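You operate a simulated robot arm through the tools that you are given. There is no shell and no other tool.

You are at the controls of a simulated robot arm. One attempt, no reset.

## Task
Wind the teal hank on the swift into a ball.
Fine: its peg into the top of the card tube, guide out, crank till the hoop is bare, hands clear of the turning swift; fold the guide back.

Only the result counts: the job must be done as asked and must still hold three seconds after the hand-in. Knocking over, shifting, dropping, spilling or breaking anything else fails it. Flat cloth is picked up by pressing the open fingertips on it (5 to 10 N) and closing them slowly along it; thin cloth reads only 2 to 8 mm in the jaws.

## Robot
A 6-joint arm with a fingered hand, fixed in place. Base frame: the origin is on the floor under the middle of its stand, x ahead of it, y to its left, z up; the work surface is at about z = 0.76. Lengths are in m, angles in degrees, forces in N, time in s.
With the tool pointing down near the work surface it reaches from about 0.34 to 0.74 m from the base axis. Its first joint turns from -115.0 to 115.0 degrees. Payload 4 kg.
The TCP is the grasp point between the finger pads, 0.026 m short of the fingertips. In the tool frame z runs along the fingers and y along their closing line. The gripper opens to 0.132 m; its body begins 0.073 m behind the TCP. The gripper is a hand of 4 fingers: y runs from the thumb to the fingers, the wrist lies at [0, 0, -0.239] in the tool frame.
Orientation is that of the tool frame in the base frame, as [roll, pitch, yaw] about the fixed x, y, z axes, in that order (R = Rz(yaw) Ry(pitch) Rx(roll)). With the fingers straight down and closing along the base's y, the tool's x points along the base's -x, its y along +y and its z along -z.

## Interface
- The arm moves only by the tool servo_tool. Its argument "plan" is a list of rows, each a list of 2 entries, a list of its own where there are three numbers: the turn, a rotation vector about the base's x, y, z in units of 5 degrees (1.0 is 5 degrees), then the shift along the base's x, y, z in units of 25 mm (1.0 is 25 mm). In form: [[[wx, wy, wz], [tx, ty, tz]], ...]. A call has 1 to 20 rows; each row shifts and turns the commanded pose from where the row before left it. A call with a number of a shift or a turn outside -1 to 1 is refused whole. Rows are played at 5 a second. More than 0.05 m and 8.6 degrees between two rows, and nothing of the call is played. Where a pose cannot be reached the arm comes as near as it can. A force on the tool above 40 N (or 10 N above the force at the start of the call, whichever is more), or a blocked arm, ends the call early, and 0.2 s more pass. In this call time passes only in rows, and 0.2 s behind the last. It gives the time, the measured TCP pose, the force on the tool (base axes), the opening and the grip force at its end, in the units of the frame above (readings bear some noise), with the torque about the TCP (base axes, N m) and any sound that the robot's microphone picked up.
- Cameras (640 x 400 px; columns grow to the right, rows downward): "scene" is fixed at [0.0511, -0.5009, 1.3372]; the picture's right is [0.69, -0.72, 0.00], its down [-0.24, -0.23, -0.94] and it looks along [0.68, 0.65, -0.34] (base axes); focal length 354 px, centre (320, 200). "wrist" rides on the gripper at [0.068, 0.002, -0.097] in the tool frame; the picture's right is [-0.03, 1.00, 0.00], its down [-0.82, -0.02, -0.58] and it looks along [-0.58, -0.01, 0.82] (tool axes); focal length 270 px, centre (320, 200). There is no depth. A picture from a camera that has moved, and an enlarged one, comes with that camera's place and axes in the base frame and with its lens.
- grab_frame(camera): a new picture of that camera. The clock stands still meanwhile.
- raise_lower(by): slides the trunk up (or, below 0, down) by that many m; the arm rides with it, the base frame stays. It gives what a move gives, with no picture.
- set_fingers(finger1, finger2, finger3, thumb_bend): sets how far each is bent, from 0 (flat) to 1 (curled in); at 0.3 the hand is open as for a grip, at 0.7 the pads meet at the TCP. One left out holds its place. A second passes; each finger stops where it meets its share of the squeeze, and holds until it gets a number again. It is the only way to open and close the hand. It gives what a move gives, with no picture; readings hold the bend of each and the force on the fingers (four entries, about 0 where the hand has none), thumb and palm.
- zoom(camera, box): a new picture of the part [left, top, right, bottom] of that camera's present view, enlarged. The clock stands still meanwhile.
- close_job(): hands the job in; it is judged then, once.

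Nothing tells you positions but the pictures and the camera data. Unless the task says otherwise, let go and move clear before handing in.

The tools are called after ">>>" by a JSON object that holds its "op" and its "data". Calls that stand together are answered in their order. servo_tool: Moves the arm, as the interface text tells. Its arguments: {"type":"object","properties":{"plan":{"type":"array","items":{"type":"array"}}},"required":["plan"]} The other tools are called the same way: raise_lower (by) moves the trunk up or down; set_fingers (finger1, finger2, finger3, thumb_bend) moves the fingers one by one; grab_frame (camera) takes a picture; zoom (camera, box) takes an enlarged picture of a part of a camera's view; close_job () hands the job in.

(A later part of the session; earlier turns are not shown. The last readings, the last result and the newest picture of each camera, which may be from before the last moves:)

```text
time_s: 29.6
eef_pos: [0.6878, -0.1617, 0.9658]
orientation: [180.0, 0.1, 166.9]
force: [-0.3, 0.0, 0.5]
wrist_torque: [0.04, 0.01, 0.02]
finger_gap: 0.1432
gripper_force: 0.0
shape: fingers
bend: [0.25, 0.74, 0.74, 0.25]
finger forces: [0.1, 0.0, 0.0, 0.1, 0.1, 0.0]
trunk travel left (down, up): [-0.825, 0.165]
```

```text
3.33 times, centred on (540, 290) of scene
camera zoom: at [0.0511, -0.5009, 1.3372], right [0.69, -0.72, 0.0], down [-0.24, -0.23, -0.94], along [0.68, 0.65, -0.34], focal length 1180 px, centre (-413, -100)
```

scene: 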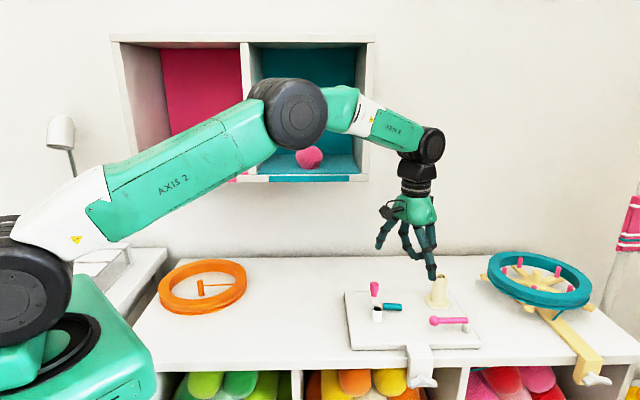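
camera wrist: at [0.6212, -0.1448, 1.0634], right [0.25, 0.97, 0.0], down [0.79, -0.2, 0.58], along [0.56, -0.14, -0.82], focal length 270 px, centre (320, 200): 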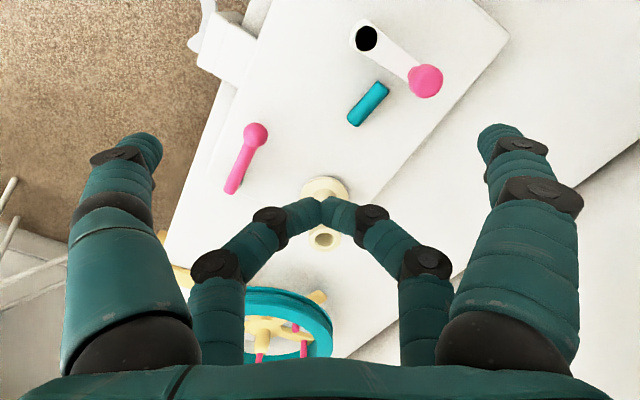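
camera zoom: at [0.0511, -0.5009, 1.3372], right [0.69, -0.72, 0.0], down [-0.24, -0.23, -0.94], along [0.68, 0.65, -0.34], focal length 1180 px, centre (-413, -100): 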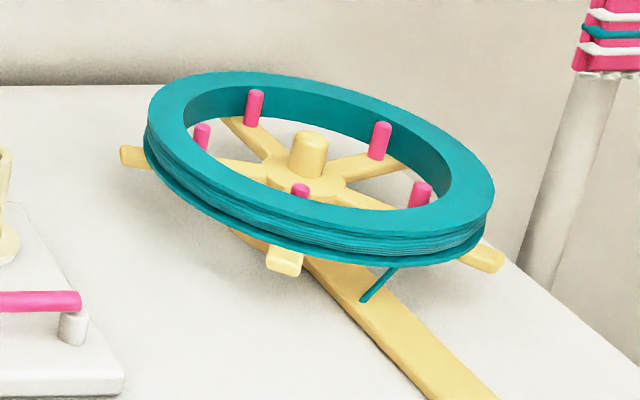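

The peg lies at about (0.708, -0.118) with its axis at an azimuth of about 129°, and one end is close to the crank. I'll pinch it at the end away from the crank with the far pair, near pair wide open, and drag it a few cm along its axis into free space.

>>> {"op": "set_fingers", "data": {"finger1": 0.1, "finger2": 0.52, "finger3": 0.52, "thumb_bend": 0.1}}

>>> {"op": "servo_tool", "data": {"plan": [[[0, 0, -0.95], [0.09, 0.22, 0]], [[0, 0, -0.95], [0.09, 0.22, 0]], [[0, 0, -0.95], [0.09, 0.22, -0.3]], [[0, 0, -0.95], [0.09, 0.22, -0.3]], [[0, 0, -0.95], [0.09, 0.22, -0.3]], [[0, 0, -0.95], [0.09, 0.22, -0.3]], [[0, 0, -0.95], [0.09, 0.22, -0.3]], [[0, 0, -0.95], [0.09, 0.22, -0.3]]]}}

>>> {"op": "grab_frame", "data": {"camera": "wrist"}}

>>> {"op": "grab_frame", "data": {"camera": "scene"}}

```text
time_s: 30.6
eef_pos: [0.6888, -0.1601, 0.9663]
orientation: [180.0, 0.0, 167.0]
force: [0.6, -0.5, 0.3]
wrist_torque: [-0.01, -0.04, 0.02]
finger_gap: 0.1731
gripper_force: 0.0
shape: fingers
bend: [0.1, 0.52, 0.52, 0.1]
finger forces: [0.0, 0.1, 0.0, 0.0, 0.1, 0.1]
trunk travel left (down, up): [-0.825, 0.165]
```

```text
time_s: 32.4
eef_pos: [0.7049, -0.1169, 0.9221]
orientation: [180.0, 0.0, 129.0]
force: [-0.4, 0.4, 0.4]
wrist_torque: [-0.05, -0.02, 0.04]
finger_gap: 0.1729
gripper_force: 0.0
shape: fingers
bend: [0.1, 0.52, 0.52, 0.1]
finger forces: [0.0, 0.0, 0.1, 0.1, 0.0, 0.0]
trunk travel left (down, up): [-0.825, 0.165]
```

```text
taken
camera wrist: at [0.6625, -0.063, 1.0192], right [0.79, 0.61, 0.0], down [0.5, -0.65, 0.58], along [0.35, -0.46, -0.82], focal length 270 px, centre (320, 200)
```

wrist: 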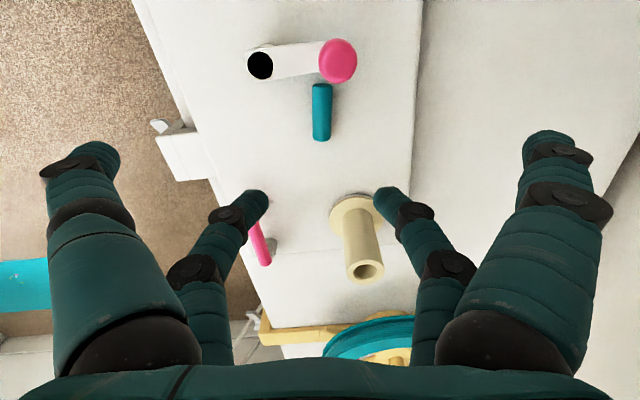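

```text
taken
```

scene: 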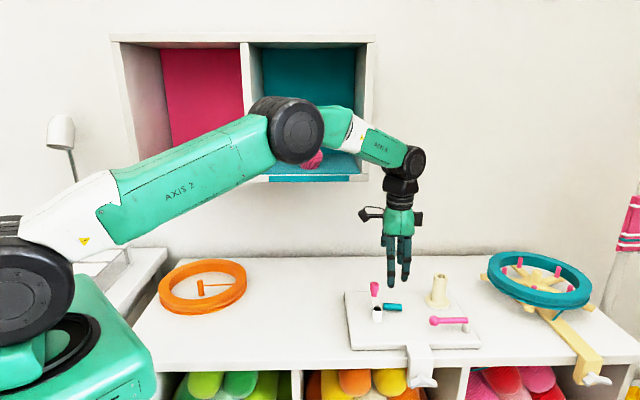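

The peg is exactly in line between the pairs in this view, so I'll descend towards it.

>>> {"op": "servo_tool", "data": {"plan": [[[0, 0, 0], [0.03, 0, -0.9]], [[0, 0, 0], [0.03, 0, -0.9]], [[0, 0, 0], [0, 0, -0.9]], [[0, 0, 0], [0, 0, -0.9]]]}}

>>> {"op": "grab_frame", "data": {"camera": "wrist"}}

>>> {"op": "zoom", "data": {"camera": "scene", "box": [330, 220, 490, 350]}}

```text
time_s: 33.4
eef_pos: [0.7073, -0.1174, 0.833]
orientation: [-179.9, 0.1, 129.0]
force: [-0.3, -0.6, -1.2]
wrist_torque: [0.0, 0.01, 0.01]
finger_gap: 0.1733
gripper_force: 0.1
shape: fingers
bend: [0.1, 0.52, 0.52, 0.1]
finger forces: [0.0, 0.0, 0.0, 0.0, 0.0, 0.1]
trunk travel left (down, up): [-0.825, 0.165]
```

```text
taken
camera wrist: at [0.6646, -0.0625, 0.9292], right [0.79, 0.61, 0.0], down [0.5, -0.65, 0.58], along [0.35, -0.46, -0.82], focal length 270 px, centre (320, 200)
```

wrist: 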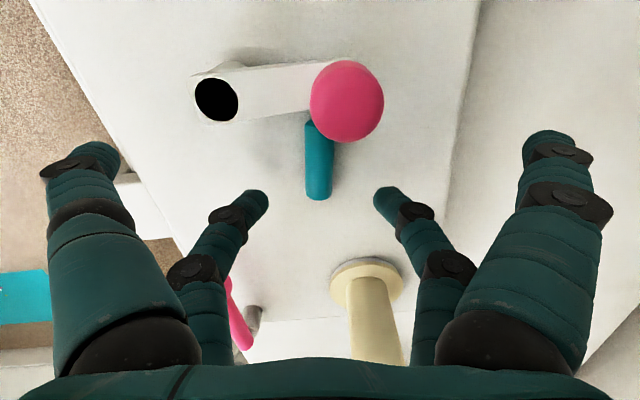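

```text
3.08 times, centred on (410, 285) of scene
camera zoom: at [0.0511, -0.5009, 1.3372], right [0.69, -0.72, 0.0], down [-0.24, -0.23, -0.94], along [0.68, 0.65, -0.34], focal length 1090 px, centre (43, -62)
```

zoom: 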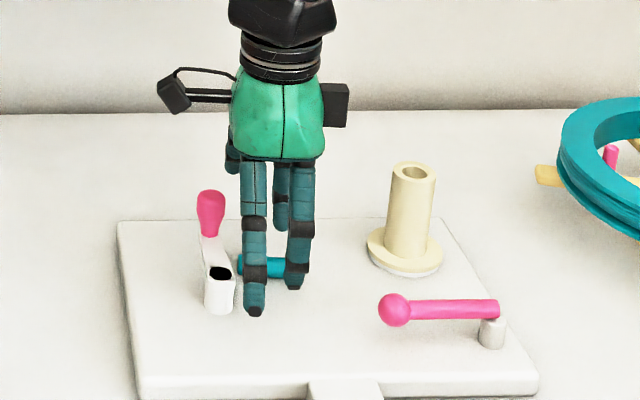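

>>> {"op": "servo_tool", "data": {"plan": [[[0, 0, 0], [0, 0, -0.5]], [[0, 0, 0], [0, 0, -0.4]]]}}

>>> {"op": "grab_frame", "data": {"camera": "wrist"}}

```text
time_s: 34.0
eef_pos: [0.7073, -0.117, 0.8143]
orientation: [179.8, 0.3, 129.0]
force: [-1.7, 2.4, 21.9]
wrist_torque: [-0.39, 0.06, -0.04]
finger_gap: 0.1728
gripper_force: 10.5
shape: fingers
bend: [0.1, 0.53, 0.54, 0.1]
finger forces: [0.0, 7.4, 13.8, 0.0, 0.1, 0.0]
trunk travel left (down, up): [-0.825, 0.165]
```

```text
taken
camera wrist: at [0.6639, -0.0628, 0.9112], right [0.79, 0.61, 0.0], down [0.49, -0.65, 0.58], along [0.36, -0.46, -0.81], focal length 270 px, centre (320, 200)
```

wrist: 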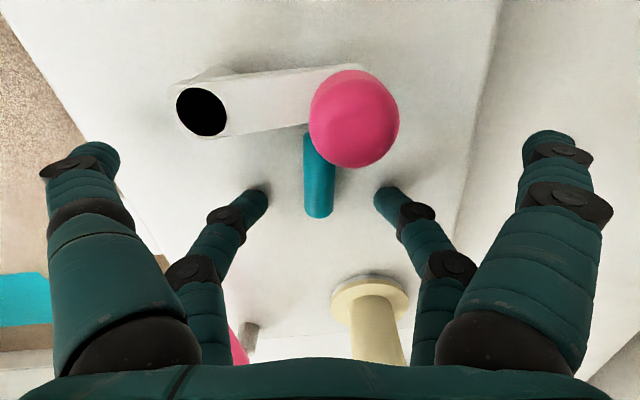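

The far fingertips touch the board at TCP z of about 0.814, so its surface is near 0.787. I'll ease off 3 mm and close the far pair gently.

>>> {"op": "servo_tool", "data": {"plan": [[[0, 0, 0], [0, 0, 0.12]]]}}

>>> {"op": "set_fingers", "data": {"finger2": 0.6, "finger3": 0.6}}

>>> {"op": "grab_frame", "data": {"camera": "wrist"}}

```text
time_s: 34.4
eef_pos: [0.7065, -0.1173, 0.8138]
orientation: [179.9, 0.2, 129.0]
force: [1.6, -1.6, 15.8]
wrist_torque: [-0.28, -0.19, 0.0]
finger_gap: 0.173
gripper_force: 8.0
shape: fingers
bend: [0.1, 0.53, 0.54, 0.1]
finger forces: [0.0, 7.2, 8.6, 0.1, 0.0, 0.0]
trunk travel left (down, up): [-0.825, 0.165]
```

```text
time_s: 35.4
eef_pos: [0.7064, -0.1178, 0.815]
orientation: [179.9, 0.1, 129.0]
force: [-0.1, -1.1, 14.0]
wrist_torque: [-0.32, -0.07, 0.02]
finger_gap: 0.1729
gripper_force: 6.6
shape: fingers
bend: [0.1, 0.59, 0.59, 0.1]
finger forces: [0.1, 5.3, 8.5, 0.0, 0.0, 0.0]
trunk travel left (down, up): [-0.825, 0.165]
```

```text
taken
camera wrist: at [0.6634, -0.0631, 0.911], right [0.79, 0.61, 0.0], down [0.5, -0.65, 0.58], along [0.35, -0.46, -0.82], focal length 270 px, centre (320, 200)
```

wrist: 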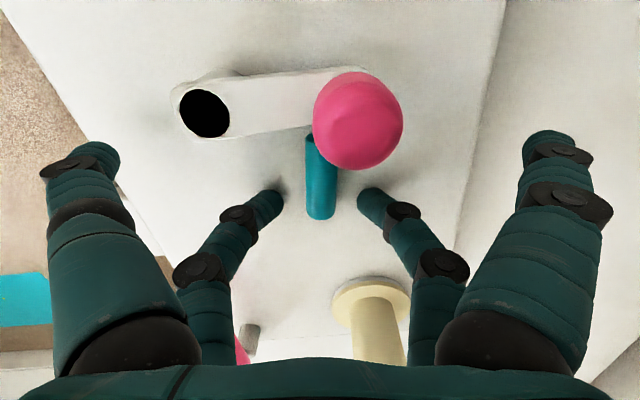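

>>> {"op": "servo_tool", "data": {"plan": [[[0, 0, 0], [0, 0, 0.12]]]}}

>>> {"op": "set_fingers", "data": {"finger2": 0.64, "finger3": 0.64}}

>>> {"op": "grab_frame", "data": {"camera": "wrist"}}

```text
time_s: 35.8
eef_pos: [0.7063, -0.1166, 0.8133]
orientation: [-179.9, -0.2, 128.9]
force: [0.6, 0.1, 1.1]
wrist_torque: [0.06, -0.01, 0.0]
finger_gap: 0.1731
gripper_force: 0.1
shape: fingers
bend: [0.1, 0.59, 0.6, 0.1]
finger forces: [0.1, 0.7, 0.0, 0.0, 0.1, 0.0]
trunk travel left (down, up): [-0.825, 0.165]
```

```text
time_s: 36.8
eef_pos: [0.7074, -0.1171, 0.8157]
orientation: [179.9, 0.1, 129.0]
force: [-0.3, -0.1, -0.1]
wrist_torque: [-0.02, -0.01, -0.02]
finger_gap: 0.1732
gripper_force: 0.1
shape: fingers
bend: [0.1, 0.64, 0.64, 0.1]
finger forces: [0.0, 0.0, 0.2, 0.0, 0.0, 0.0]
trunk travel left (down, up): [-0.825, 0.165]
```

```text
taken
camera wrist: at [0.6641, -0.0631, 0.9129], right [0.79, 0.61, 0.0], down [0.5, -0.65, 0.58], along [0.35, -0.46, -0.82], focal length 270 px, centre (320, 200)
```

wrist: 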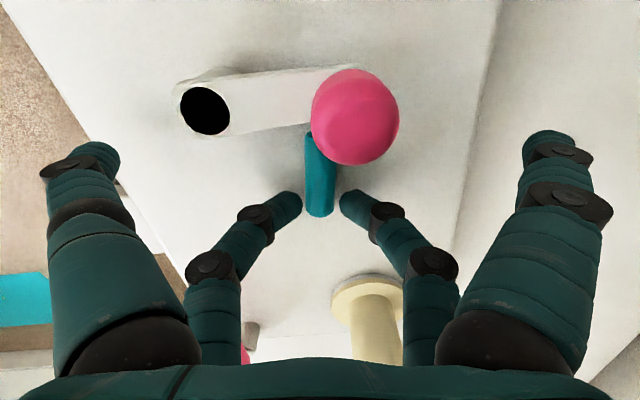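

>>> {"op": "set_fingers", "data": {"finger2": 0.72, "finger3": 0.72}}

>>> {"op": "zoom", "data": {"camera": "wrist", "box": [220, 100, 420, 260]}}

```text
time_s: 37.8
eef_pos: [0.7065, -0.1164, 0.8166]
orientation: [-180.0, -0.1, 129.0]
force: [-0.6, -0.8, 0.8]
wrist_torque: [0.04, -0.02, 0.01]
finger_gap: 0.1731
gripper_force: 4.7
shape: fingers
bend: [0.1, 0.69, 0.69, 0.1]
finger forces: [0.1, 4.2, 4.8, 0.0, 0.0, 0.0]
trunk travel left (down, up): [-0.825, 0.165]
```

```text
2.50 times, centred on (320, 180) of wrist
camera zoom: at [0.6641, -0.063, 0.9129], right [0.79, 0.61, 0.0], down [0.5, -0.65, 0.58], along [0.35, -0.46, -0.82], focal length 676 px, centre (320, 250)
```

zoom: 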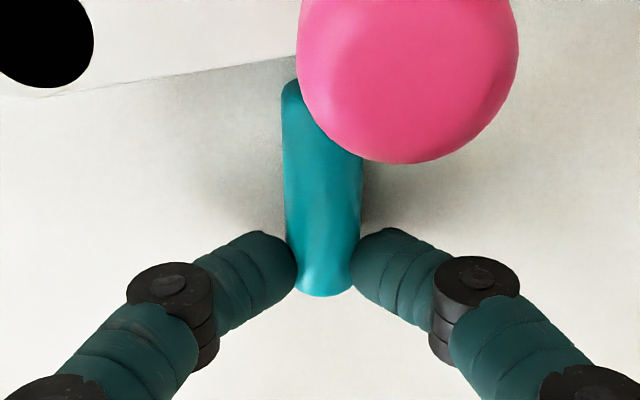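

The peg is pinched near its free end. I'll lift it about 8 mm, carry it into the open area between the hub and the guide, and lower it again.

>>> {"op": "servo_tool", "data": {"plan": [[[0, 0, 0], [0.1, -0.12, 0.3]], [[0, 0, 0], [0, -0.4, 0]], [[0, 0, 0], [-0.12, -0.45, 0]], [[0, 0, 0], [-0.2, -0.45, 0]], [[0, 0, 0], [-0.2, -0.45, 0]]]}}

>>> {"op": "grab_frame", "data": {"camera": "wrist"}}

>>> {"op": "zoom", "data": {"camera": "scene", "box": [330, 220, 490, 350]}}

```text
time_s: 39.0
eef_pos: [0.6952, -0.1645, 0.8235]
orientation: [-180.0, 0.0, 128.9]
force: [0.0, 0.2, 0.1]
wrist_torque: [0.02, 0.02, -0.01]
finger_gap: 0.1731
gripper_force: 4.2
shape: fingers
bend: [0.1, 0.69, 0.69, 0.1]
finger forces: [0.0, 4.2, 4.6, 0.1, 0.1, 0.0]
trunk travel left (down, up): [-0.825, 0.165]
```

```text
taken
camera wrist: at [0.6534, -0.1098, 0.9204], right [0.79, 0.61, 0.0], down [0.5, -0.65, 0.58], along [0.35, -0.46, -0.82], focal length 270 px, centre (320, 200)
```

wrist: 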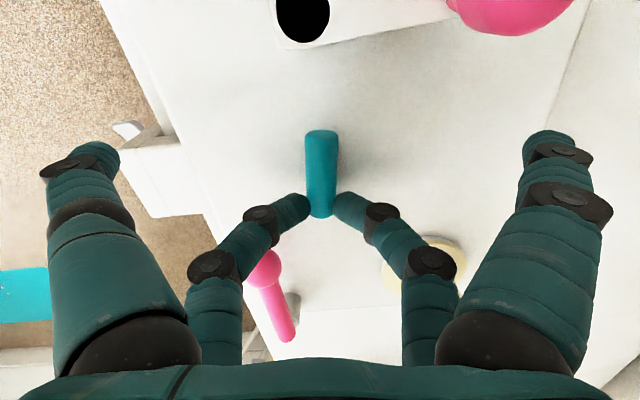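

```text
3.08 times, centred on (410, 285) of scene
camera zoom: at [0.0511, -0.5009, 1.3372], right [0.69, -0.72, 0.0], down [-0.24, -0.23, -0.94], along [0.68, 0.65, -0.34], focal length 1090 px, centre (43, -62)
```

zoom: 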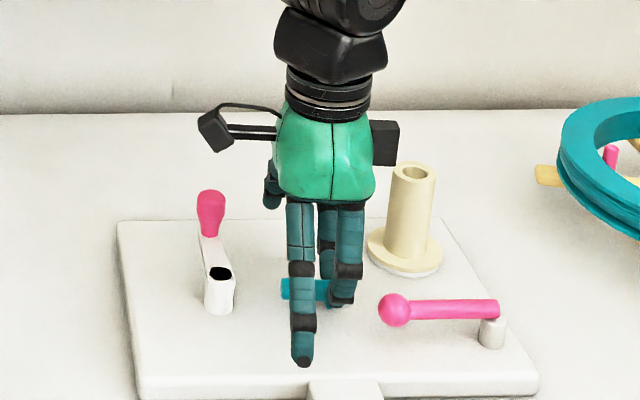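

The peg stayed level in the pinch. I'll lower it, release, shift about 3.5 mm towards its other end, and regrip with all four fingers.

>>> {"op": "servo_tool", "data": {"plan": [[[0, 0, 0], [0, 0, -0.3]]]}}

>>> {"op": "set_fingers", "data": {"finger2": 0.6, "finger3": 0.6, "finger1": 0.5, "thumb_bend": 0.5}}

>>> {"op": "servo_tool", "data": {"plan": [[[0, 0, 0], [-0.09, 0.11, 0]]]}}

>>> {"op": "grab_frame", "data": {"camera": "wrist"}}

```text
time_s: 39.4
eef_pos: [0.6956, -0.1643, 0.8161]
orientation: [180.0, 0.2, 128.9]
force: [-0.4, -0.5, -0.9]
wrist_torque: [-0.01, 0.01, 0.01]
finger_gap: 0.1727
gripper_force: 4.2
shape: fingers
bend: [0.1, 0.69, 0.69, 0.1]
finger forces: [0.0, 4.2, 4.7, 0.1, 0.1, 0.0]
trunk travel left (down, up): [-0.825, 0.165]
```

```text
time_s: 40.4
eef_pos: [0.6969, -0.1639, 0.8151]
orientation: [-180.0, 0.0, 129.0]
force: [-0.3, 0.4, -0.1]
wrist_torque: [-0.06, 0.0, -0.02]
finger_gap: 0.0665
gripper_force: 0.0
shape: fingers
bend: [0.5, 0.6, 0.6, 0.5]
finger forces: [0.0, 0.0, 0.0, 0.1, 0.1, 0.0]
trunk travel left (down, up): [-0.825, 0.165]
```

```text
time_s: 40.8
eef_pos: [0.6938, -0.1605, 0.8161]
orientation: [-179.9, -0.1, 129.0]
force: [0.4, -0.3, -0.7]
wrist_torque: [0.03, 0.0, 0.0]
finger_gap: 0.0663
gripper_force: 0.1
shape: fingers
bend: [0.5, 0.6, 0.6, 0.5]
finger forces: [0.1, 0.1, 0.1, 0.0, 0.0, 0.0]
trunk travel left (down, up): [-0.825, 0.165]
```

```text
taken
camera wrist: at [0.6513, -0.1065, 0.9128], right [0.79, 0.61, 0.0], down [0.5, -0.65, 0.58], along [0.35, -0.46, -0.82], focal length 270 px, centre (320, 200)
```

wrist: 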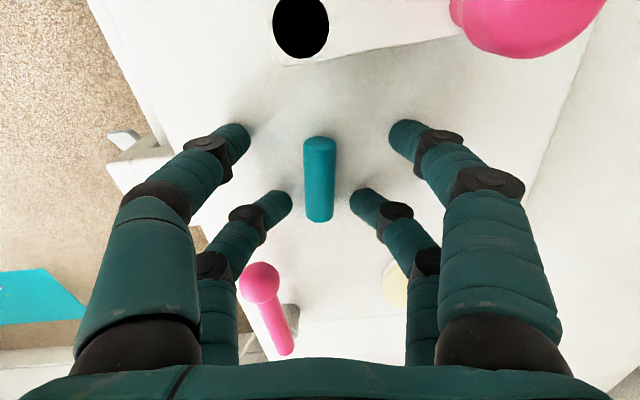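

The near pair sits right at the peg's end, so I'll shift another 4 mm towards that end before closing.

>>> {"op": "servo_tool", "data": {"plan": [[[0, 0, 0], [-0.1, 0.125, 0]]]}}

>>> {"op": "set_fingers", "data": {"finger1": 0.63, "thumb_bend": 0.63, "finger2": 0.63, "finger3": 0.63}}

>>> {"op": "zoom", "data": {"camera": "wrist", "box": [220, 90, 420, 250]}}

```text
time_s: 41.2
eef_pos: [0.6917, -0.1568, 0.815]
orientation: [-180.0, 0.1, 129.0]
force: [0.5, 0.5, 0.3]
wrist_torque: [0.01, 0.03, 0.03]
finger_gap: 0.0666
gripper_force: 0.1
shape: fingers
bend: [0.5, 0.6, 0.6, 0.5]
finger forces: [0.0, 0.1, 0.1, 0.1, 0.0, 0.0]
trunk travel left (down, up): [-0.825, 0.165]
```

```text
time_s: 42.2
eef_pos: [0.692, -0.1579, 0.8143]
orientation: [-180.0, 0.0, 129.0]
force: [-1.0, -0.7, 0.0]
wrist_torque: [0.01, -0.02, 0.03]
finger_gap: 0.0232
gripper_force: 0.1
shape: fingers
bend: [0.63, 0.63, 0.63, 0.63]
finger forces: [0.0, 0.0, 0.1, 0.0, 0.1, 0.0]
trunk travel left (down, up): [-0.825, 0.165]
```

```text
2.50 times, centred on (320, 170) of wrist
camera zoom: at [0.649, -0.1036, 0.9125], right [0.79, 0.61, 0.0], down [0.5, -0.65, 0.58], along [0.35, -0.46, -0.82], focal length 676 px, centre (320, 275)
```

zoom: 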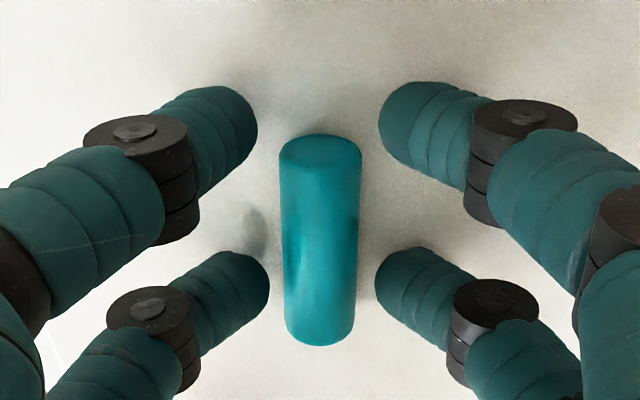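

I shifted the wrong way; the near pair must move towards the other end. I'll correct by about 10 mm along the peg axis.

>>> {"op": "servo_tool", "data": {"plan": [[[0, 0, 0], [0.13, -0.16, 0.02]], [[0, 0, 0], [0.12, -0.15, 0]]]}}

>>> {"op": "zoom", "data": {"camera": "wrist", "box": [220, 90, 420, 250]}}

```text
time_s: 42.8
eef_pos: [0.6984, -0.1653, 0.817]
orientation: [179.9, -0.2, 128.9]
force: [0.3, 0.5, -0.5]
wrist_torque: [-0.01, 0.0, 0.0]
finger_gap: 0.0233
gripper_force: 0.1
shape: fingers
bend: [0.63, 0.63, 0.63, 0.63]
finger forces: [0.0, 0.0, 0.1, 0.1, 0.1, 0.1]
trunk travel left (down, up): [-0.825, 0.165]
```

```text
2.50 times, centred on (320, 170) of wrist
camera zoom: at [0.6554, -0.1116, 0.9133], right [0.79, 0.61, 0.0], down [0.5, -0.65, 0.58], along [0.35, -0.46, -0.82], focal length 676 px, centre (320, 275)
```

zoom: 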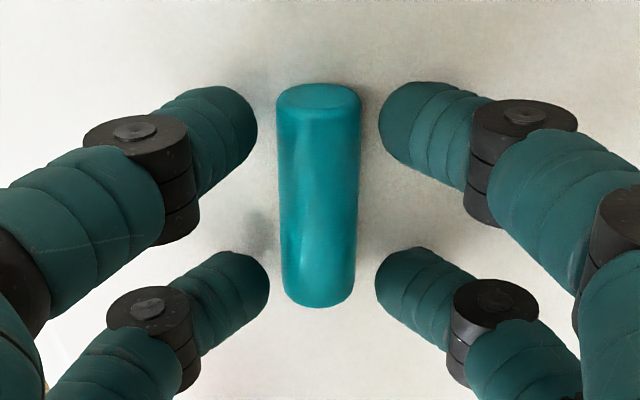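

Now all four tips line up with the peg. Closing together.

>>> {"op": "set_fingers", "data": {"finger1": 0.67, "thumb_bend": 0.67, "finger2": 0.67, "finger3": 0.67}}

>>> {"op": "set_fingers", "data": {"finger1": 0.8, "thumb_bend": 0.8, "finger2": 0.8, "finger3": 0.8}}

>>> {"op": "zoom", "data": {"camera": "wrist", "box": [220, 90, 420, 250]}}

```text
time_s: 43.8
eef_pos: [0.6983, -0.1653, 0.8156]
orientation: [-179.9, 0.0, 129.1]
force: [0.7, 0.4, 1.0]
wrist_torque: [-0.01, -0.02, -0.04]
finger_gap: 0.0138
gripper_force: 1.3
shape: fingers
bend: [0.66, 0.66, 0.66, 0.66]
finger forces: [1.0, 0.8, 0.8, 0.0, 1.0, 0.0]
trunk travel left (down, up): [-0.825, 0.165]
```

```text
time_s: 44.8
eef_pos: [0.6978, -0.1658, 0.8168]
orientation: [179.9, 0.1, 129.1]
force: [-0.1, -0.5, 6.2]
wrist_torque: [0.03, -0.02, -0.02]
finger_gap: 0.0029
gripper_force: 18.7
shape: fingers
bend: [0.71, 0.72, 0.72, 0.74]
finger forces: [8.9, 9.0, 7.8, 0.0, 11.8, 0.0]
trunk travel left (down, up): [-0.825, 0.165]
```

```text
2.50 times, centred on (320, 170) of wrist
camera zoom: at [0.6551, -0.1114, 0.9139], right [0.79, 0.61, 0.0], down [0.5, -0.65, 0.58], along [0.35, -0.46, -0.82], focal length 676 px, centre (320, 275)
```

zoom: 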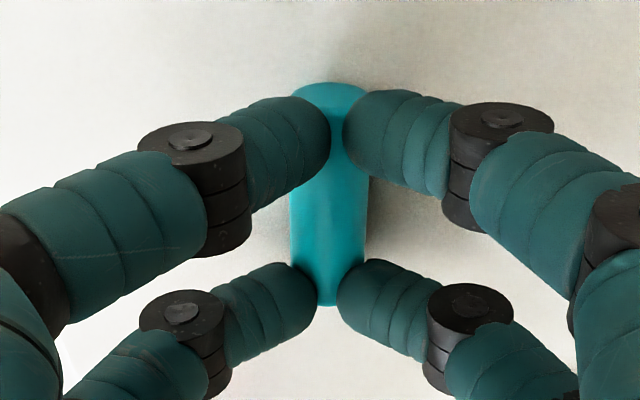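

The tips are riding above the peg's equator. I'll reopen slightly, go down about 3 mm until just touching the board, and squeeze again.

>>> {"op": "set_fingers", "data": {"finger1": 0.63, "thumb_bend": 0.63, "finger2": 0.63, "finger3": 0.63}}

>>> {"op": "servo_tool", "data": {"plan": [[[0, 0, 0], [0, 0, -0.14]]]}}

>>> {"op": "zoom", "data": {"camera": "wrist", "box": [220, 90, 420, 250]}}

```text
time_s: 45.8
eef_pos: [0.698, -0.1646, 0.8154]
orientation: [-180.0, 0.1, 129.0]
force: [-0.2, -0.2, 0.1]
wrist_torque: [-0.03, -0.02, 0.02]
finger_gap: 0.0221
gripper_force: 0.1
shape: fingers
bend: [0.63, 0.63, 0.63, 0.63]
finger forces: [0.1, 0.0, 0.0, 0.1, 0.1, 0.0]
trunk travel left (down, up): [-0.825, 0.165]
```

```text
time_s: 46.2
eef_pos: [0.6979, -0.166, 0.8133]
orientation: [-180.0, 0.1, 129.0]
force: [0.7, 0.1, 0.8]
wrist_torque: [-0.03, -0.04, -0.01]
finger_gap: 0.0223
gripper_force: 0.9
shape: fingers
bend: [0.63, 0.63, 0.63, 0.63]
finger forces: [0.3, 0.2, 0.3, 0.0, 0.0, 0.1]
trunk travel left (down, up): [-0.825, 0.165]
```

```text
2.50 times, centred on (320, 170) of wrist
camera zoom: at [0.6554, -0.1114, 0.9099], right [0.79, 0.61, 0.0], down [0.5, -0.65, 0.58], along [0.35, -0.46, -0.82], focal length 676 px, centre (320, 275)
```

zoom: 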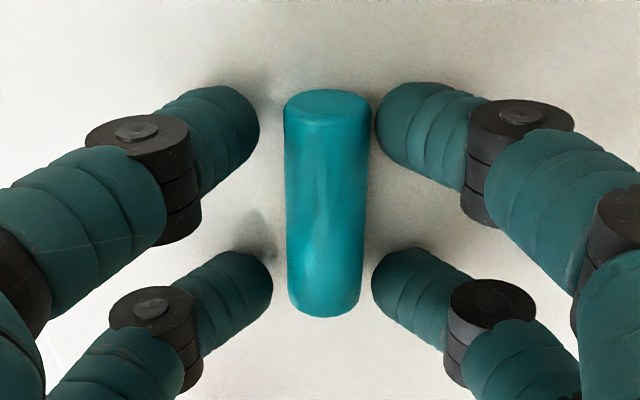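

>>> {"op": "set_fingers", "data": {"finger1": 0.67, "thumb_bend": 0.67, "finger2": 0.67, "finger3": 0.67}}

>>> {"op": "set_fingers", "data": {"finger1": 0.73, "thumb_bend": 0.73, "finger2": 0.73, "finger3": 0.73}}

>>> {"op": "zoom", "data": {"camera": "wrist", "box": [220, 90, 420, 250]}}

```text
time_s: 47.2
eef_pos: [0.6978, -0.1637, 0.8122]
orientation: [-179.9, 0.0, 129.0]
force: [0.0, 0.9, 0.2]
wrist_torque: [0.01, 0.01, 0.01]
finger_gap: 0.015
gripper_force: 2.0
shape: fingers
bend: [0.65, 0.66, 0.66, 0.66]
finger forces: [1.1, 1.0, 0.9, 0.0, 1.1, 0.0]
trunk travel left (down, up): [-0.825, 0.165]
```

```text
time_s: 48.2
eef_pos: [0.6988, -0.1651, 0.8117]
orientation: [180.0, 0.1, 129.0]
force: [0.2, 0.3, -0.3]
wrist_torque: [-0.02, 0.0, -0.02]
finger_gap: 0.0118
gripper_force: 13.2
shape: fingers
bend: [0.69, 0.7, 0.7, 0.69]
finger forces: [6.9, 6.6, 6.0, 0.1, 7.5, 0.0]
trunk travel left (down, up): [-0.825, 0.165]
```

```text
2.50 times, centred on (320, 170) of wrist
camera zoom: at [0.6554, -0.1114, 0.9097], right [0.79, 0.61, 0.0], down [0.5, -0.65, 0.58], along [0.35, -0.46, -0.82], focal length 676 px, centre (320, 275)
```

zoom: 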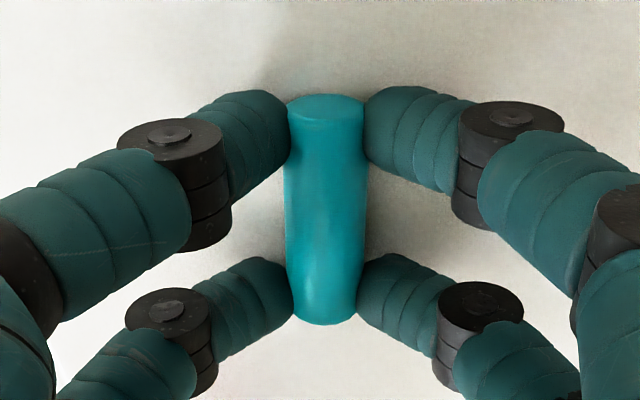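

A proper four-finger side grip this time, about 7 N each. I'll lift a little and check.

>>> {"op": "servo_tool", "data": {"plan": [[[0, 0, 0], [0, 0, 0.3]], [[0, 0, 0], [0, 0, 0.5]], [[0, 0, 0], [0, 0, 0.5]]]}}

>>> {"op": "zoom", "data": {"camera": "wrist", "box": [220, 90, 420, 250]}}

```text
time_s: 49.0
eef_pos: [0.6981, -0.1646, 0.8443]
orientation: [-180.0, 0.0, 129.0]
force: [0.1, -0.7, 0.5]
wrist_torque: [-0.02, 0.03, 0.0]
finger_gap: 0.0121
gripper_force: 13.1
shape: fingers
bend: [0.69, 0.7, 0.7, 0.69]
finger forces: [6.9, 6.7, 6.0, 0.0, 7.4, 0.0]
trunk travel left (down, up): [-0.825, 0.165]
```

```text
2.50 times, centred on (320, 170) of wrist
camera zoom: at [0.6552, -0.1112, 0.9423], right [0.79, 0.61, 0.0], down [0.5, -0.65, 0.58], along [0.35, -0.46, -0.82], focal length 676 px, centre (320, 275)
```

zoom: 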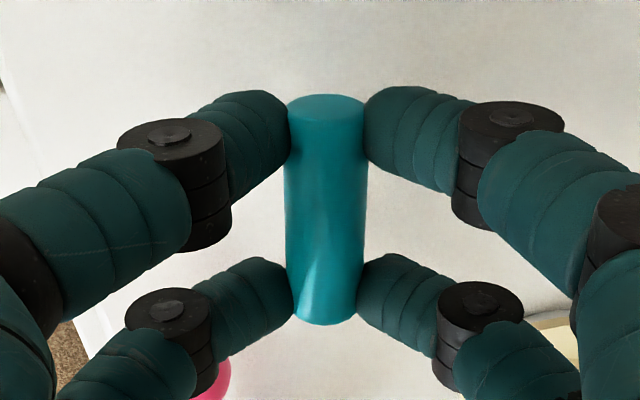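

The peg is firmly held by four fingers. I'll raise it and turn the hand to the radial direction (yaw about 167°).

>>> {"op": "servo_tool", "data": {"plan": [[[0, 0, 0], [0, 0, 0.7]], [[0, 0, 0], [0, 0, 0.7]], [[0, 0, 0.8], [0, 0, 0.7]], [[0, 0, 0.8], [0, 0, 0.7]], [[0, 0, 0.8], [0, 0, 0.7]], [[0, 0, 0.8], [0, 0, 0.7]], [[0, 0, 0.8], [0, 0, 0.7]], [[0, 0, 0.8], [0, 0, 0.7]], [[0, 0, 0.8], [0, 0, 0.6]], [[0, 0, 0.8], [0, 0, 0]], [[0, 0, 0.8], [0, 0, 0]], [[0, 0, 0.4], [0, 0, 0]]]}}

>>> {"op": "grab_frame", "data": {"camera": "wrist"}}

>>> {"op": "grab_frame", "data": {"camera": "scene"}}

```text
time_s: 51.6
eef_pos: [0.698, -0.1652, 0.9999]
orientation: [180.0, -0.1, 167.0]
force: [0.3, 0.1, 0.4]
wrist_torque: [-0.01, 0.0, -0.02]
finger_gap: 0.012
gripper_force: 13.8
shape: fingers
bend: [0.69, 0.7, 0.7, 0.69]
finger forces: [6.8, 6.5, 6.1, 0.0, 7.6, 0.0]
trunk travel left (down, up): [-0.825, 0.165]
```

```text
taken
camera wrist: at [0.6304, -0.1485, 1.0974], right [0.25, 0.97, 0.0], down [0.79, -0.2, 0.58], along [0.56, -0.14, -0.82], focal length 270 px, centre (320, 200)
```

wrist: 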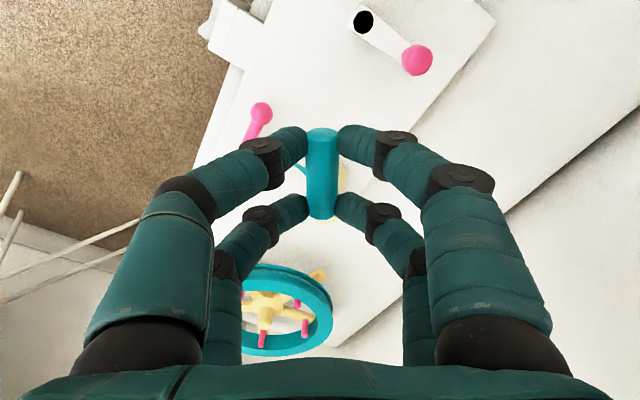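

```text
taken
```

scene: 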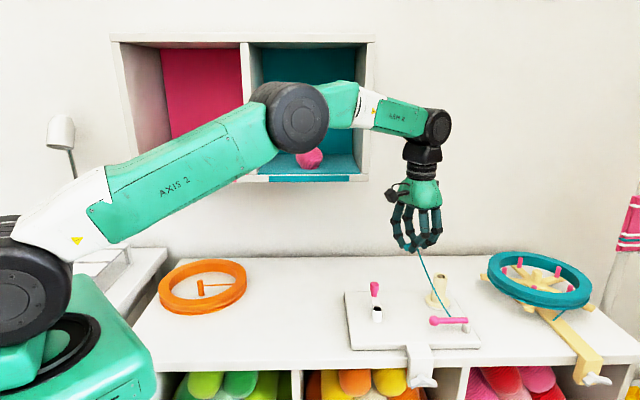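

>>> {"op": "zoom", "data": {"camera": "wrist", "box": [240, 100, 400, 240]}}

>>> {"op": "zoom", "data": {"camera": "scene", "box": [360, 190, 500, 340]}}

```text
2.86 times, centred on (320, 170) of wrist
camera zoom: at [0.6304, -0.1485, 1.0974], right [0.25, 0.97, 0.0], down [0.79, -0.2, 0.58], along [0.56, -0.14, -0.82], focal length 772 px, centre (320, 286)
```

zoom: 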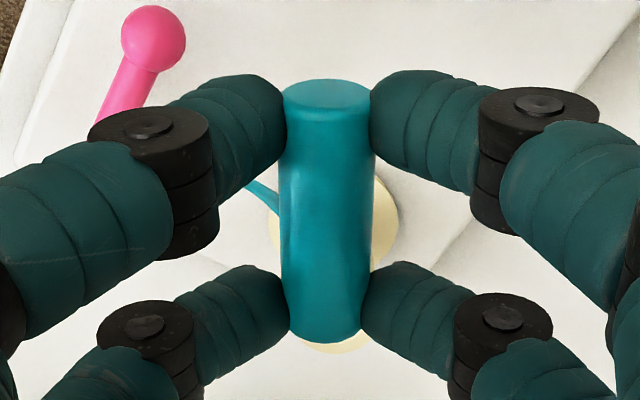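

```text
2.67 times, centred on (430, 265) of scene
camera zoom: at [0.0511, -0.5009, 1.3372], right [0.69, -0.72, 0.0], down [-0.24, -0.23, -0.94], along [0.68, 0.65, -0.34], focal length 944 px, centre (27, 27)
```

zoom: 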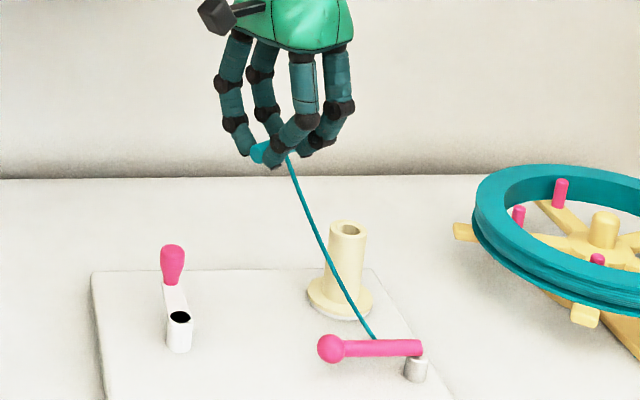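

The strand leaves near the peg's middle, so either end can go in. Now I'll tilt the hand outward in the radial plane, in stages.

>>> {"op": "servo_tool", "data": {"plan": [[[-0.2267, -0.974, 0], [0.2, -0.045, 0]], [[-0.2267, -0.974, 0], [0.2, -0.045, 0]], [[-0.2267, -0.974, 0], [0.2, -0.045, 0]], [[-0.2267, -0.974, 0], [0.2, -0.045, 0]], [[-0.2267, -0.974, 0], [0.2, -0.045, 0]], [[-0.2267, -0.974, 0], [0.2, -0.045, 0]]]}}

>>> {"op": "servo_tool", "data": {"plan": [[[-0.2267, -0.974, 0], [0.1, -0.022, 0]], [[-0.2267, -0.974, 0], [0.1, -0.022, 0]], [[-0.2267, -0.974, 0], [0.1, -0.022, 0]], [[-0.2267, -0.974, 0], [0.1, -0.022, 0]]]}}

>>> {"op": "grab_frame", "data": {"camera": "scene"}}

>>> {"op": "grab_frame", "data": {"camera": "wrist"}}

```text
time_s: 53.0
eef_pos: [0.7277, -0.1723, 0.9994]
orientation: [179.9, 30.1, 167.0]
force: [-0.7, 0.4, 0.1]
wrist_torque: [0.02, 0.03, 0.0]
finger_gap: 0.0118
gripper_force: 13.3
shape: fingers
bend: [0.69, 0.7, 0.7, 0.69]
finger forces: [6.9, 6.5, 6.0, 0.0, 7.5, 0.0]
trunk travel left (down, up): [-0.825, 0.165]
```

```text
time_s: 54.0
eef_pos: [0.7361, -0.177, 0.9999]
orientation: [-179.1, 47.3, 167.0]
force: [0.4, 0.4, -0.1]
wrist_torque: [0.03, 0.02, -0.02]
finger_gap: 0.012
gripper_force: 13.9
shape: fingers
bend: [0.69, 0.7, 0.7, 0.69]
finger forces: [6.9, 6.5, 6.0, 0.1, 7.4, 0.1]
out of reach, approached as far as the arm can: row 3
trunk travel left (down, up): [-0.825, 0.165]
```

```text
taken
```

scene: 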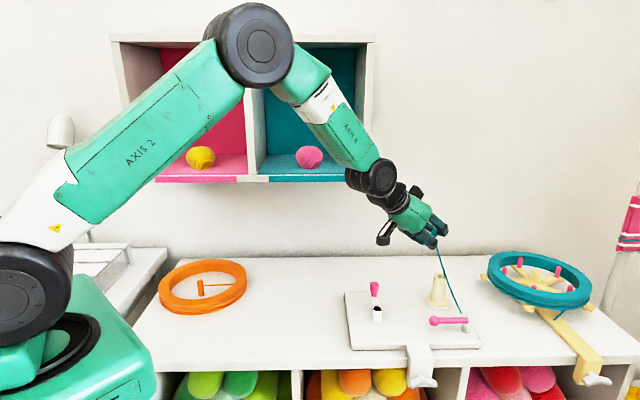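

```text
taken
camera wrist: at [0.6209, -0.1477, 1.0152], right [0.25, 0.97, 0.01], down [0.12, -0.04, 0.99], along [0.96, -0.25, -0.13], focal length 270 px, centre (320, 200)
```

wrist: 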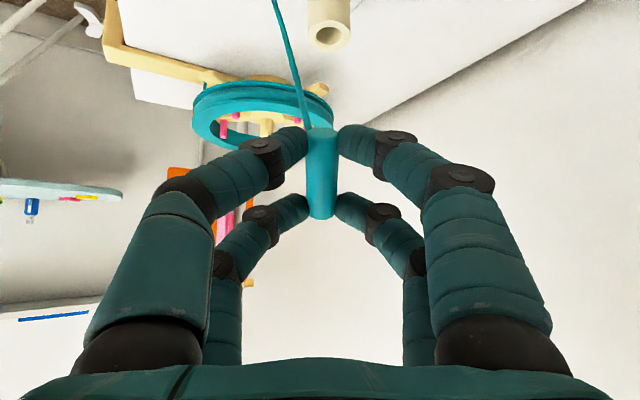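

The tilt passed the aligned point without flipping. I'll continue to about 80°.

>>> {"op": "servo_tool", "data": {"plan": [[[-0.2267, -0.974, 0], [0.1, -0.022, 0]], [[-0.2267, -0.974, 0], [0.1, -0.022, 0]], [[-0.2267, -0.974, 0], [0.1, -0.022, 0]], [[-0.2267, -0.974, 0], [0.1, -0.022, 0]], [[-0.2267, -0.974, 0], [0.1, -0.022, 0]], [[-0.2267, -0.974, 0], [0.1, -0.022, 0]], [[-0.12, -0.5, 0], [0, 0, 0]]]}}

>>> {"op": "grab_frame", "data": {"camera": "scene"}}

>>> {"op": "grab_frame", "data": {"camera": "wrist"}}

```text
time_s: 55.6
eef_pos: [0.7503, -0.18, 1.0008]
orientation: [-178.9, 79.9, 167.2]
force: [-0.4, -0.4, 0.1]
wrist_torque: [-0.01, 0.0, 0.01]
finger_gap: 0.0121
gripper_force: 13.6
shape: fingers
bend: [0.69, 0.7, 0.7, 0.69]
finger forces: [6.9, 6.5, 6.0, 0.0, 7.5, 0.0]
trunk travel left (down, up): [-0.825, 0.165]
```

```text
taken
```

scene: 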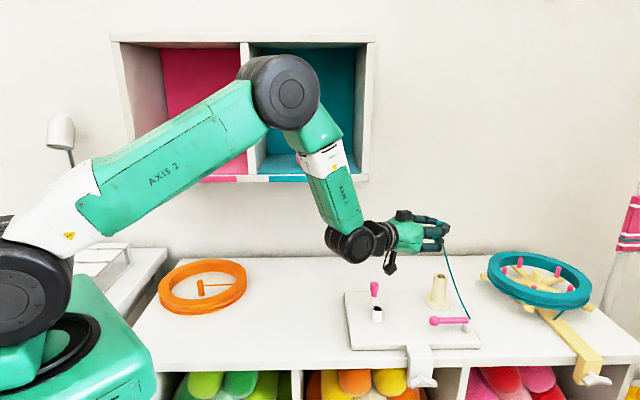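

```text
taken
camera wrist: at [0.646, -0.1532, 0.95], right [0.24, 0.97, 0.02], down [-0.42, 0.09, 0.9], along [0.88, -0.23, 0.43], focal length 270 px, centre (320, 200)
```

wrist: 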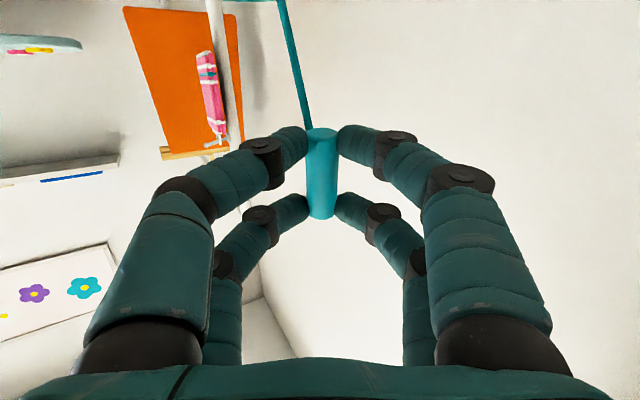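

The peg is now nearly vertical in the hand (bottom end A down). The tube top is at about (0.8115, -0.1886, 0.858). I'll move so the peg's lower end hovers above it.

>>> {"op": "servo_tool", "data": {"plan": [[[0, 0, 0], [0.47, -0.05, -0.4]], [[0, 0, 0], [0.47, -0.05, -0.7]], [[0, 0, 0], [0.47, -0.05, -0.7]], [[0, 0, 0], [0.47, -0.05, -0.7]], [[0, 0, 0], [0, 0, -0.7]], [[0, 0, 0], [0, 0, -0.4]]]}}

>>> {"op": "grab_frame", "data": {"camera": "wrist"}}

>>> {"op": "zoom", "data": {"camera": "scene", "box": [340, 200, 500, 340]}}

```text
time_s: 57.0
eef_pos: [0.7978, -0.1837, 0.9097]
orientation: [-178.9, 79.8, 167.4]
force: [-0.5, -0.6, -0.5]
wrist_torque: [-0.03, 0.0, 0.0]
finger_gap: 0.012
gripper_force: 13.3
shape: fingers
bend: [0.69, 0.7, 0.7, 0.69]
finger forces: [6.9, 6.6, 6.0, 0.1, 7.4, 0.0]
trunk travel left (down, up): [-0.825, 0.165]
```

```text
taken
camera wrist: at [0.6933, -0.1574, 0.8595], right [0.24, 0.97, 0.02], down [-0.42, 0.08, 0.91], along [0.88, -0.23, 0.42], focal length 270 px, centre (320, 200)
```

wrist: 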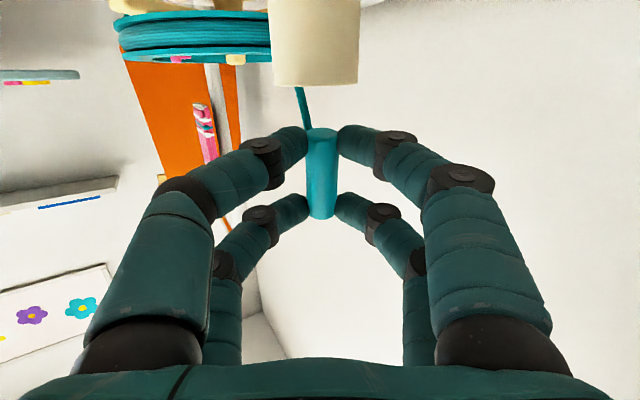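

```text
2.86 times, centred on (420, 270) of scene
camera zoom: at [0.0511, -0.5009, 1.3372], right [0.69, -0.72, 0.0], down [-0.24, -0.23, -0.94], along [0.68, 0.65, -0.34], focal length 1012 px, centre (34, 0)
```

zoom: 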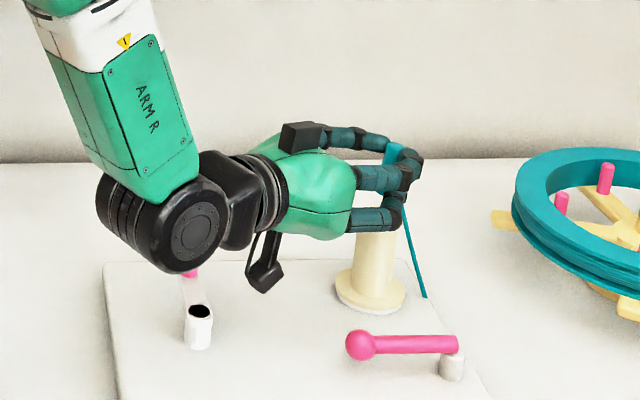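

>>> {"op": "zoom", "data": {"camera": "scene", "box": [410, 220, 470, 320]}}

>>> {"op": "zoom", "data": {"camera": "wrist", "box": [250, 0, 400, 150]}}

```text
4.00 times, centred on (440, 270) of scene
camera zoom: at [0.0511, -0.5009, 1.3372], right [0.69, -0.72, 0.0], down [-0.24, -0.23, -0.94], along [0.68, 0.65, -0.34], focal length 1417 px, centre (-160, -80)
```

zoom: 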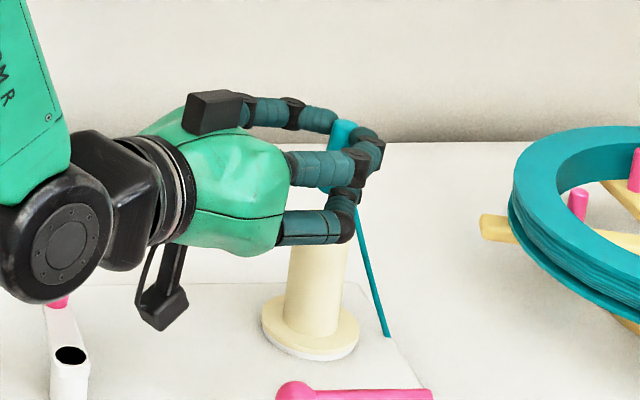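

```text
2.67 times, centred on (325, 75) of wrist
camera zoom: at [0.6933, -0.1574, 0.8595], right [0.24, 0.97, 0.02], down [-0.42, 0.08, 0.91], along [0.88, -0.23, 0.42], focal length 721 px, centre (307, 533)
```

zoom: 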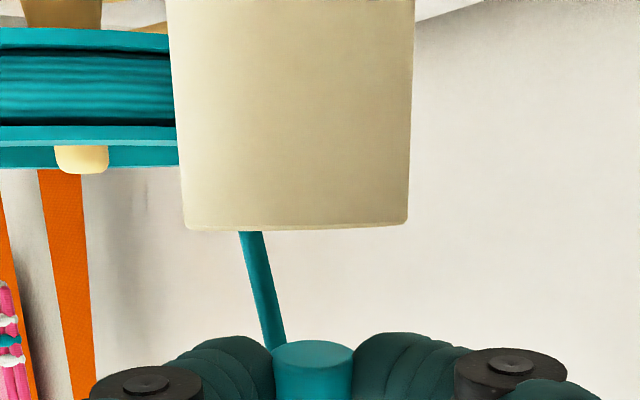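

The peg is about 2 mm to one side of the tube axis. I'll correct that, lower to just above the rim, and check again.

>>> {"op": "servo_tool", "data": {"plan": [[[0, 0, 0], [-0.02, -0.09, -0.3]], [[0, 0, 0], [0, 0, -0.3]]]}}

>>> {"op": "zoom", "data": {"camera": "wrist", "box": [250, 30, 400, 180]}}

>>> {"op": "zoom", "data": {"camera": "scene", "box": [420, 240, 460, 280]}}

```text
time_s: 57.6
eef_pos: [0.7988, -0.1864, 0.8949]
orientation: [-178.9, 79.8, 167.2]
force: [0.7, 0.1, -0.4]
wrist_torque: [0.03, 0.0, -0.01]
finger_gap: 0.0118
gripper_force: 13.4
shape: fingers
bend: [0.69, 0.7, 0.7, 0.69]
finger forces: [7.0, 6.4, 6.0, 0.0, 7.4, 0.0]
trunk travel left (down, up): [-0.825, 0.165]
```

```text
2.67 times, centred on (325, 105) of wrist
camera zoom: at [0.6934, -0.1599, 0.8446], right [0.24, 0.97, 0.02], down [-0.42, 0.08, 0.91], along [0.88, -0.23, 0.42], focal length 721 px, centre (307, 453)
```

zoom: 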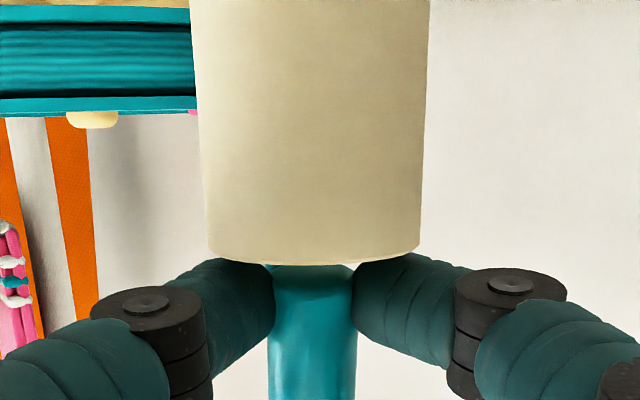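

```text
10.00 times, centred on (440, 260) of scene
camera zoom: at [0.0511, -0.5009, 1.3372], right [0.69, -0.72, 0.0], down [-0.24, -0.23, -0.94], along [0.68, 0.65, -0.34], focal length 3542 px, centre (-880, -400)
```

zoom: 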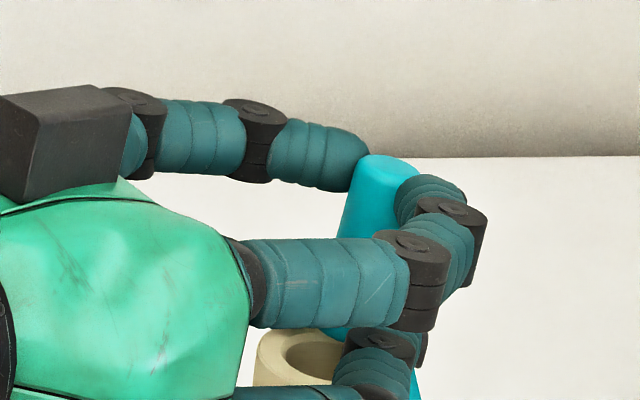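

>>> {"op": "zoom", "data": {"camera": "scene", "box": [436, 252, 466, 292]}}

>>> {"op": "zoom", "data": {"camera": "scene", "box": [420, 260, 480, 310]}}

```text
10.00 times, centred on (451, 272) of scene
camera zoom: at [0.0511, -0.5009, 1.3372], right [0.69, -0.72, 0.0], down [-0.24, -0.23, -0.94], along [0.68, 0.65, -0.34], focal length 3542 px, centre (-990, -520)
```

zoom: 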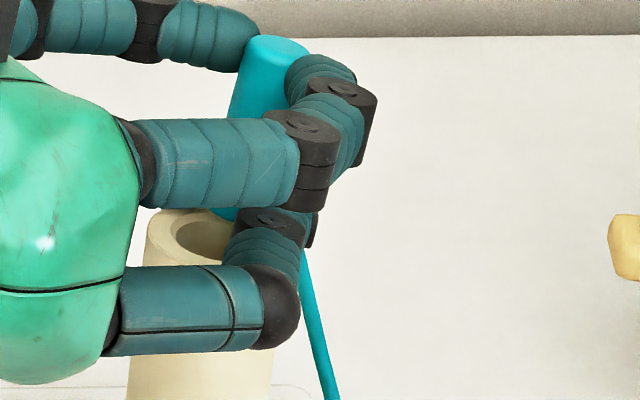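

```text
8.00 times, centred on (450, 285) of scene
camera zoom: at [0.0511, -0.5009, 1.3372], right [0.69, -0.72, 0.0], down [-0.24, -0.23, -0.94], along [0.68, 0.65, -0.34], focal length 2833 px, centre (-720, -480)
```

zoom: 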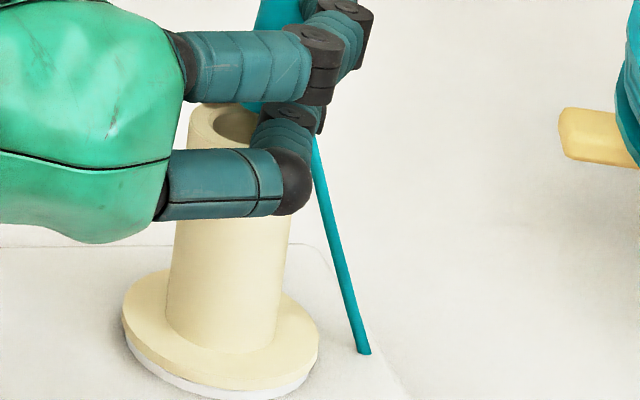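

From the scene view the peg sits about 7 mm too far out, because it is held nearer the fingertips than I assumed. I'll pull back radially, tilt a little more so the peg is closer to vertical, and recheck.

>>> {"op": "servo_tool", "data": {"plan": [[[-0.136, -0.585, 0], [-0.21, 0.05, 0.2]], [[-0.136, -0.585, 0], [-0.21, 0.05, 0]]]}}

>>> {"op": "zoom", "data": {"camera": "wrist", "box": [250, 30, 400, 180]}}

>>> {"op": "zoom", "data": {"camera": "scene", "box": [430, 247, 460, 287]}}

```text
time_s: 58.2
eef_pos: [0.7874, -0.1844, 0.9]
orientation: [-178.6, 85.8, 167.6]
force: [0.9, 0.3, 0.4]
wrist_torque: [0.02, -0.01, 0.03]
finger_gap: 0.012
gripper_force: 13.0
shape: fingers
bend: [0.69, 0.7, 0.7, 0.69]
finger forces: [6.9, 6.5, 6.1, 0.0, 7.4, 0.1]
trunk travel left (down, up): [-0.825, 0.165]
```

```text
2.67 times, centred on (325, 105) of wrist
camera zoom: at [0.6881, -0.1588, 0.8388], right [0.24, 0.97, 0.02], down [-0.51, 0.11, 0.86], along [0.83, -0.22, 0.52], focal length 721 px, centre (307, 453)
```

zoom: 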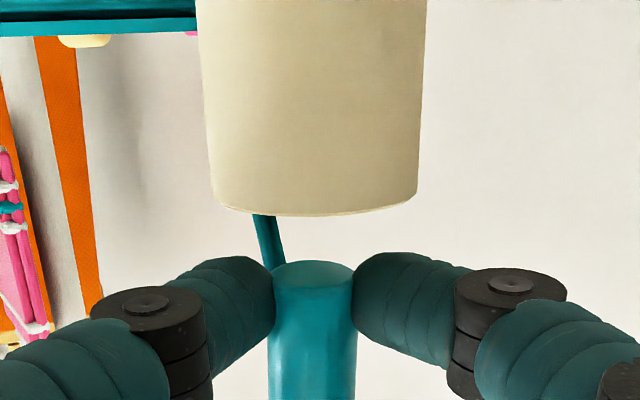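

```text
10.00 times, centred on (445, 267) of scene
camera zoom: at [0.0511, -0.5009, 1.3372], right [0.69, -0.72, 0.0], down [-0.24, -0.23, -0.94], along [0.68, 0.65, -0.34], focal length 3542 px, centre (-930, -470)
```

zoom: 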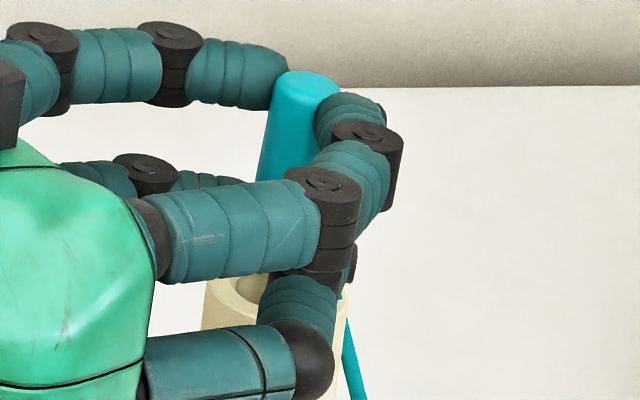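

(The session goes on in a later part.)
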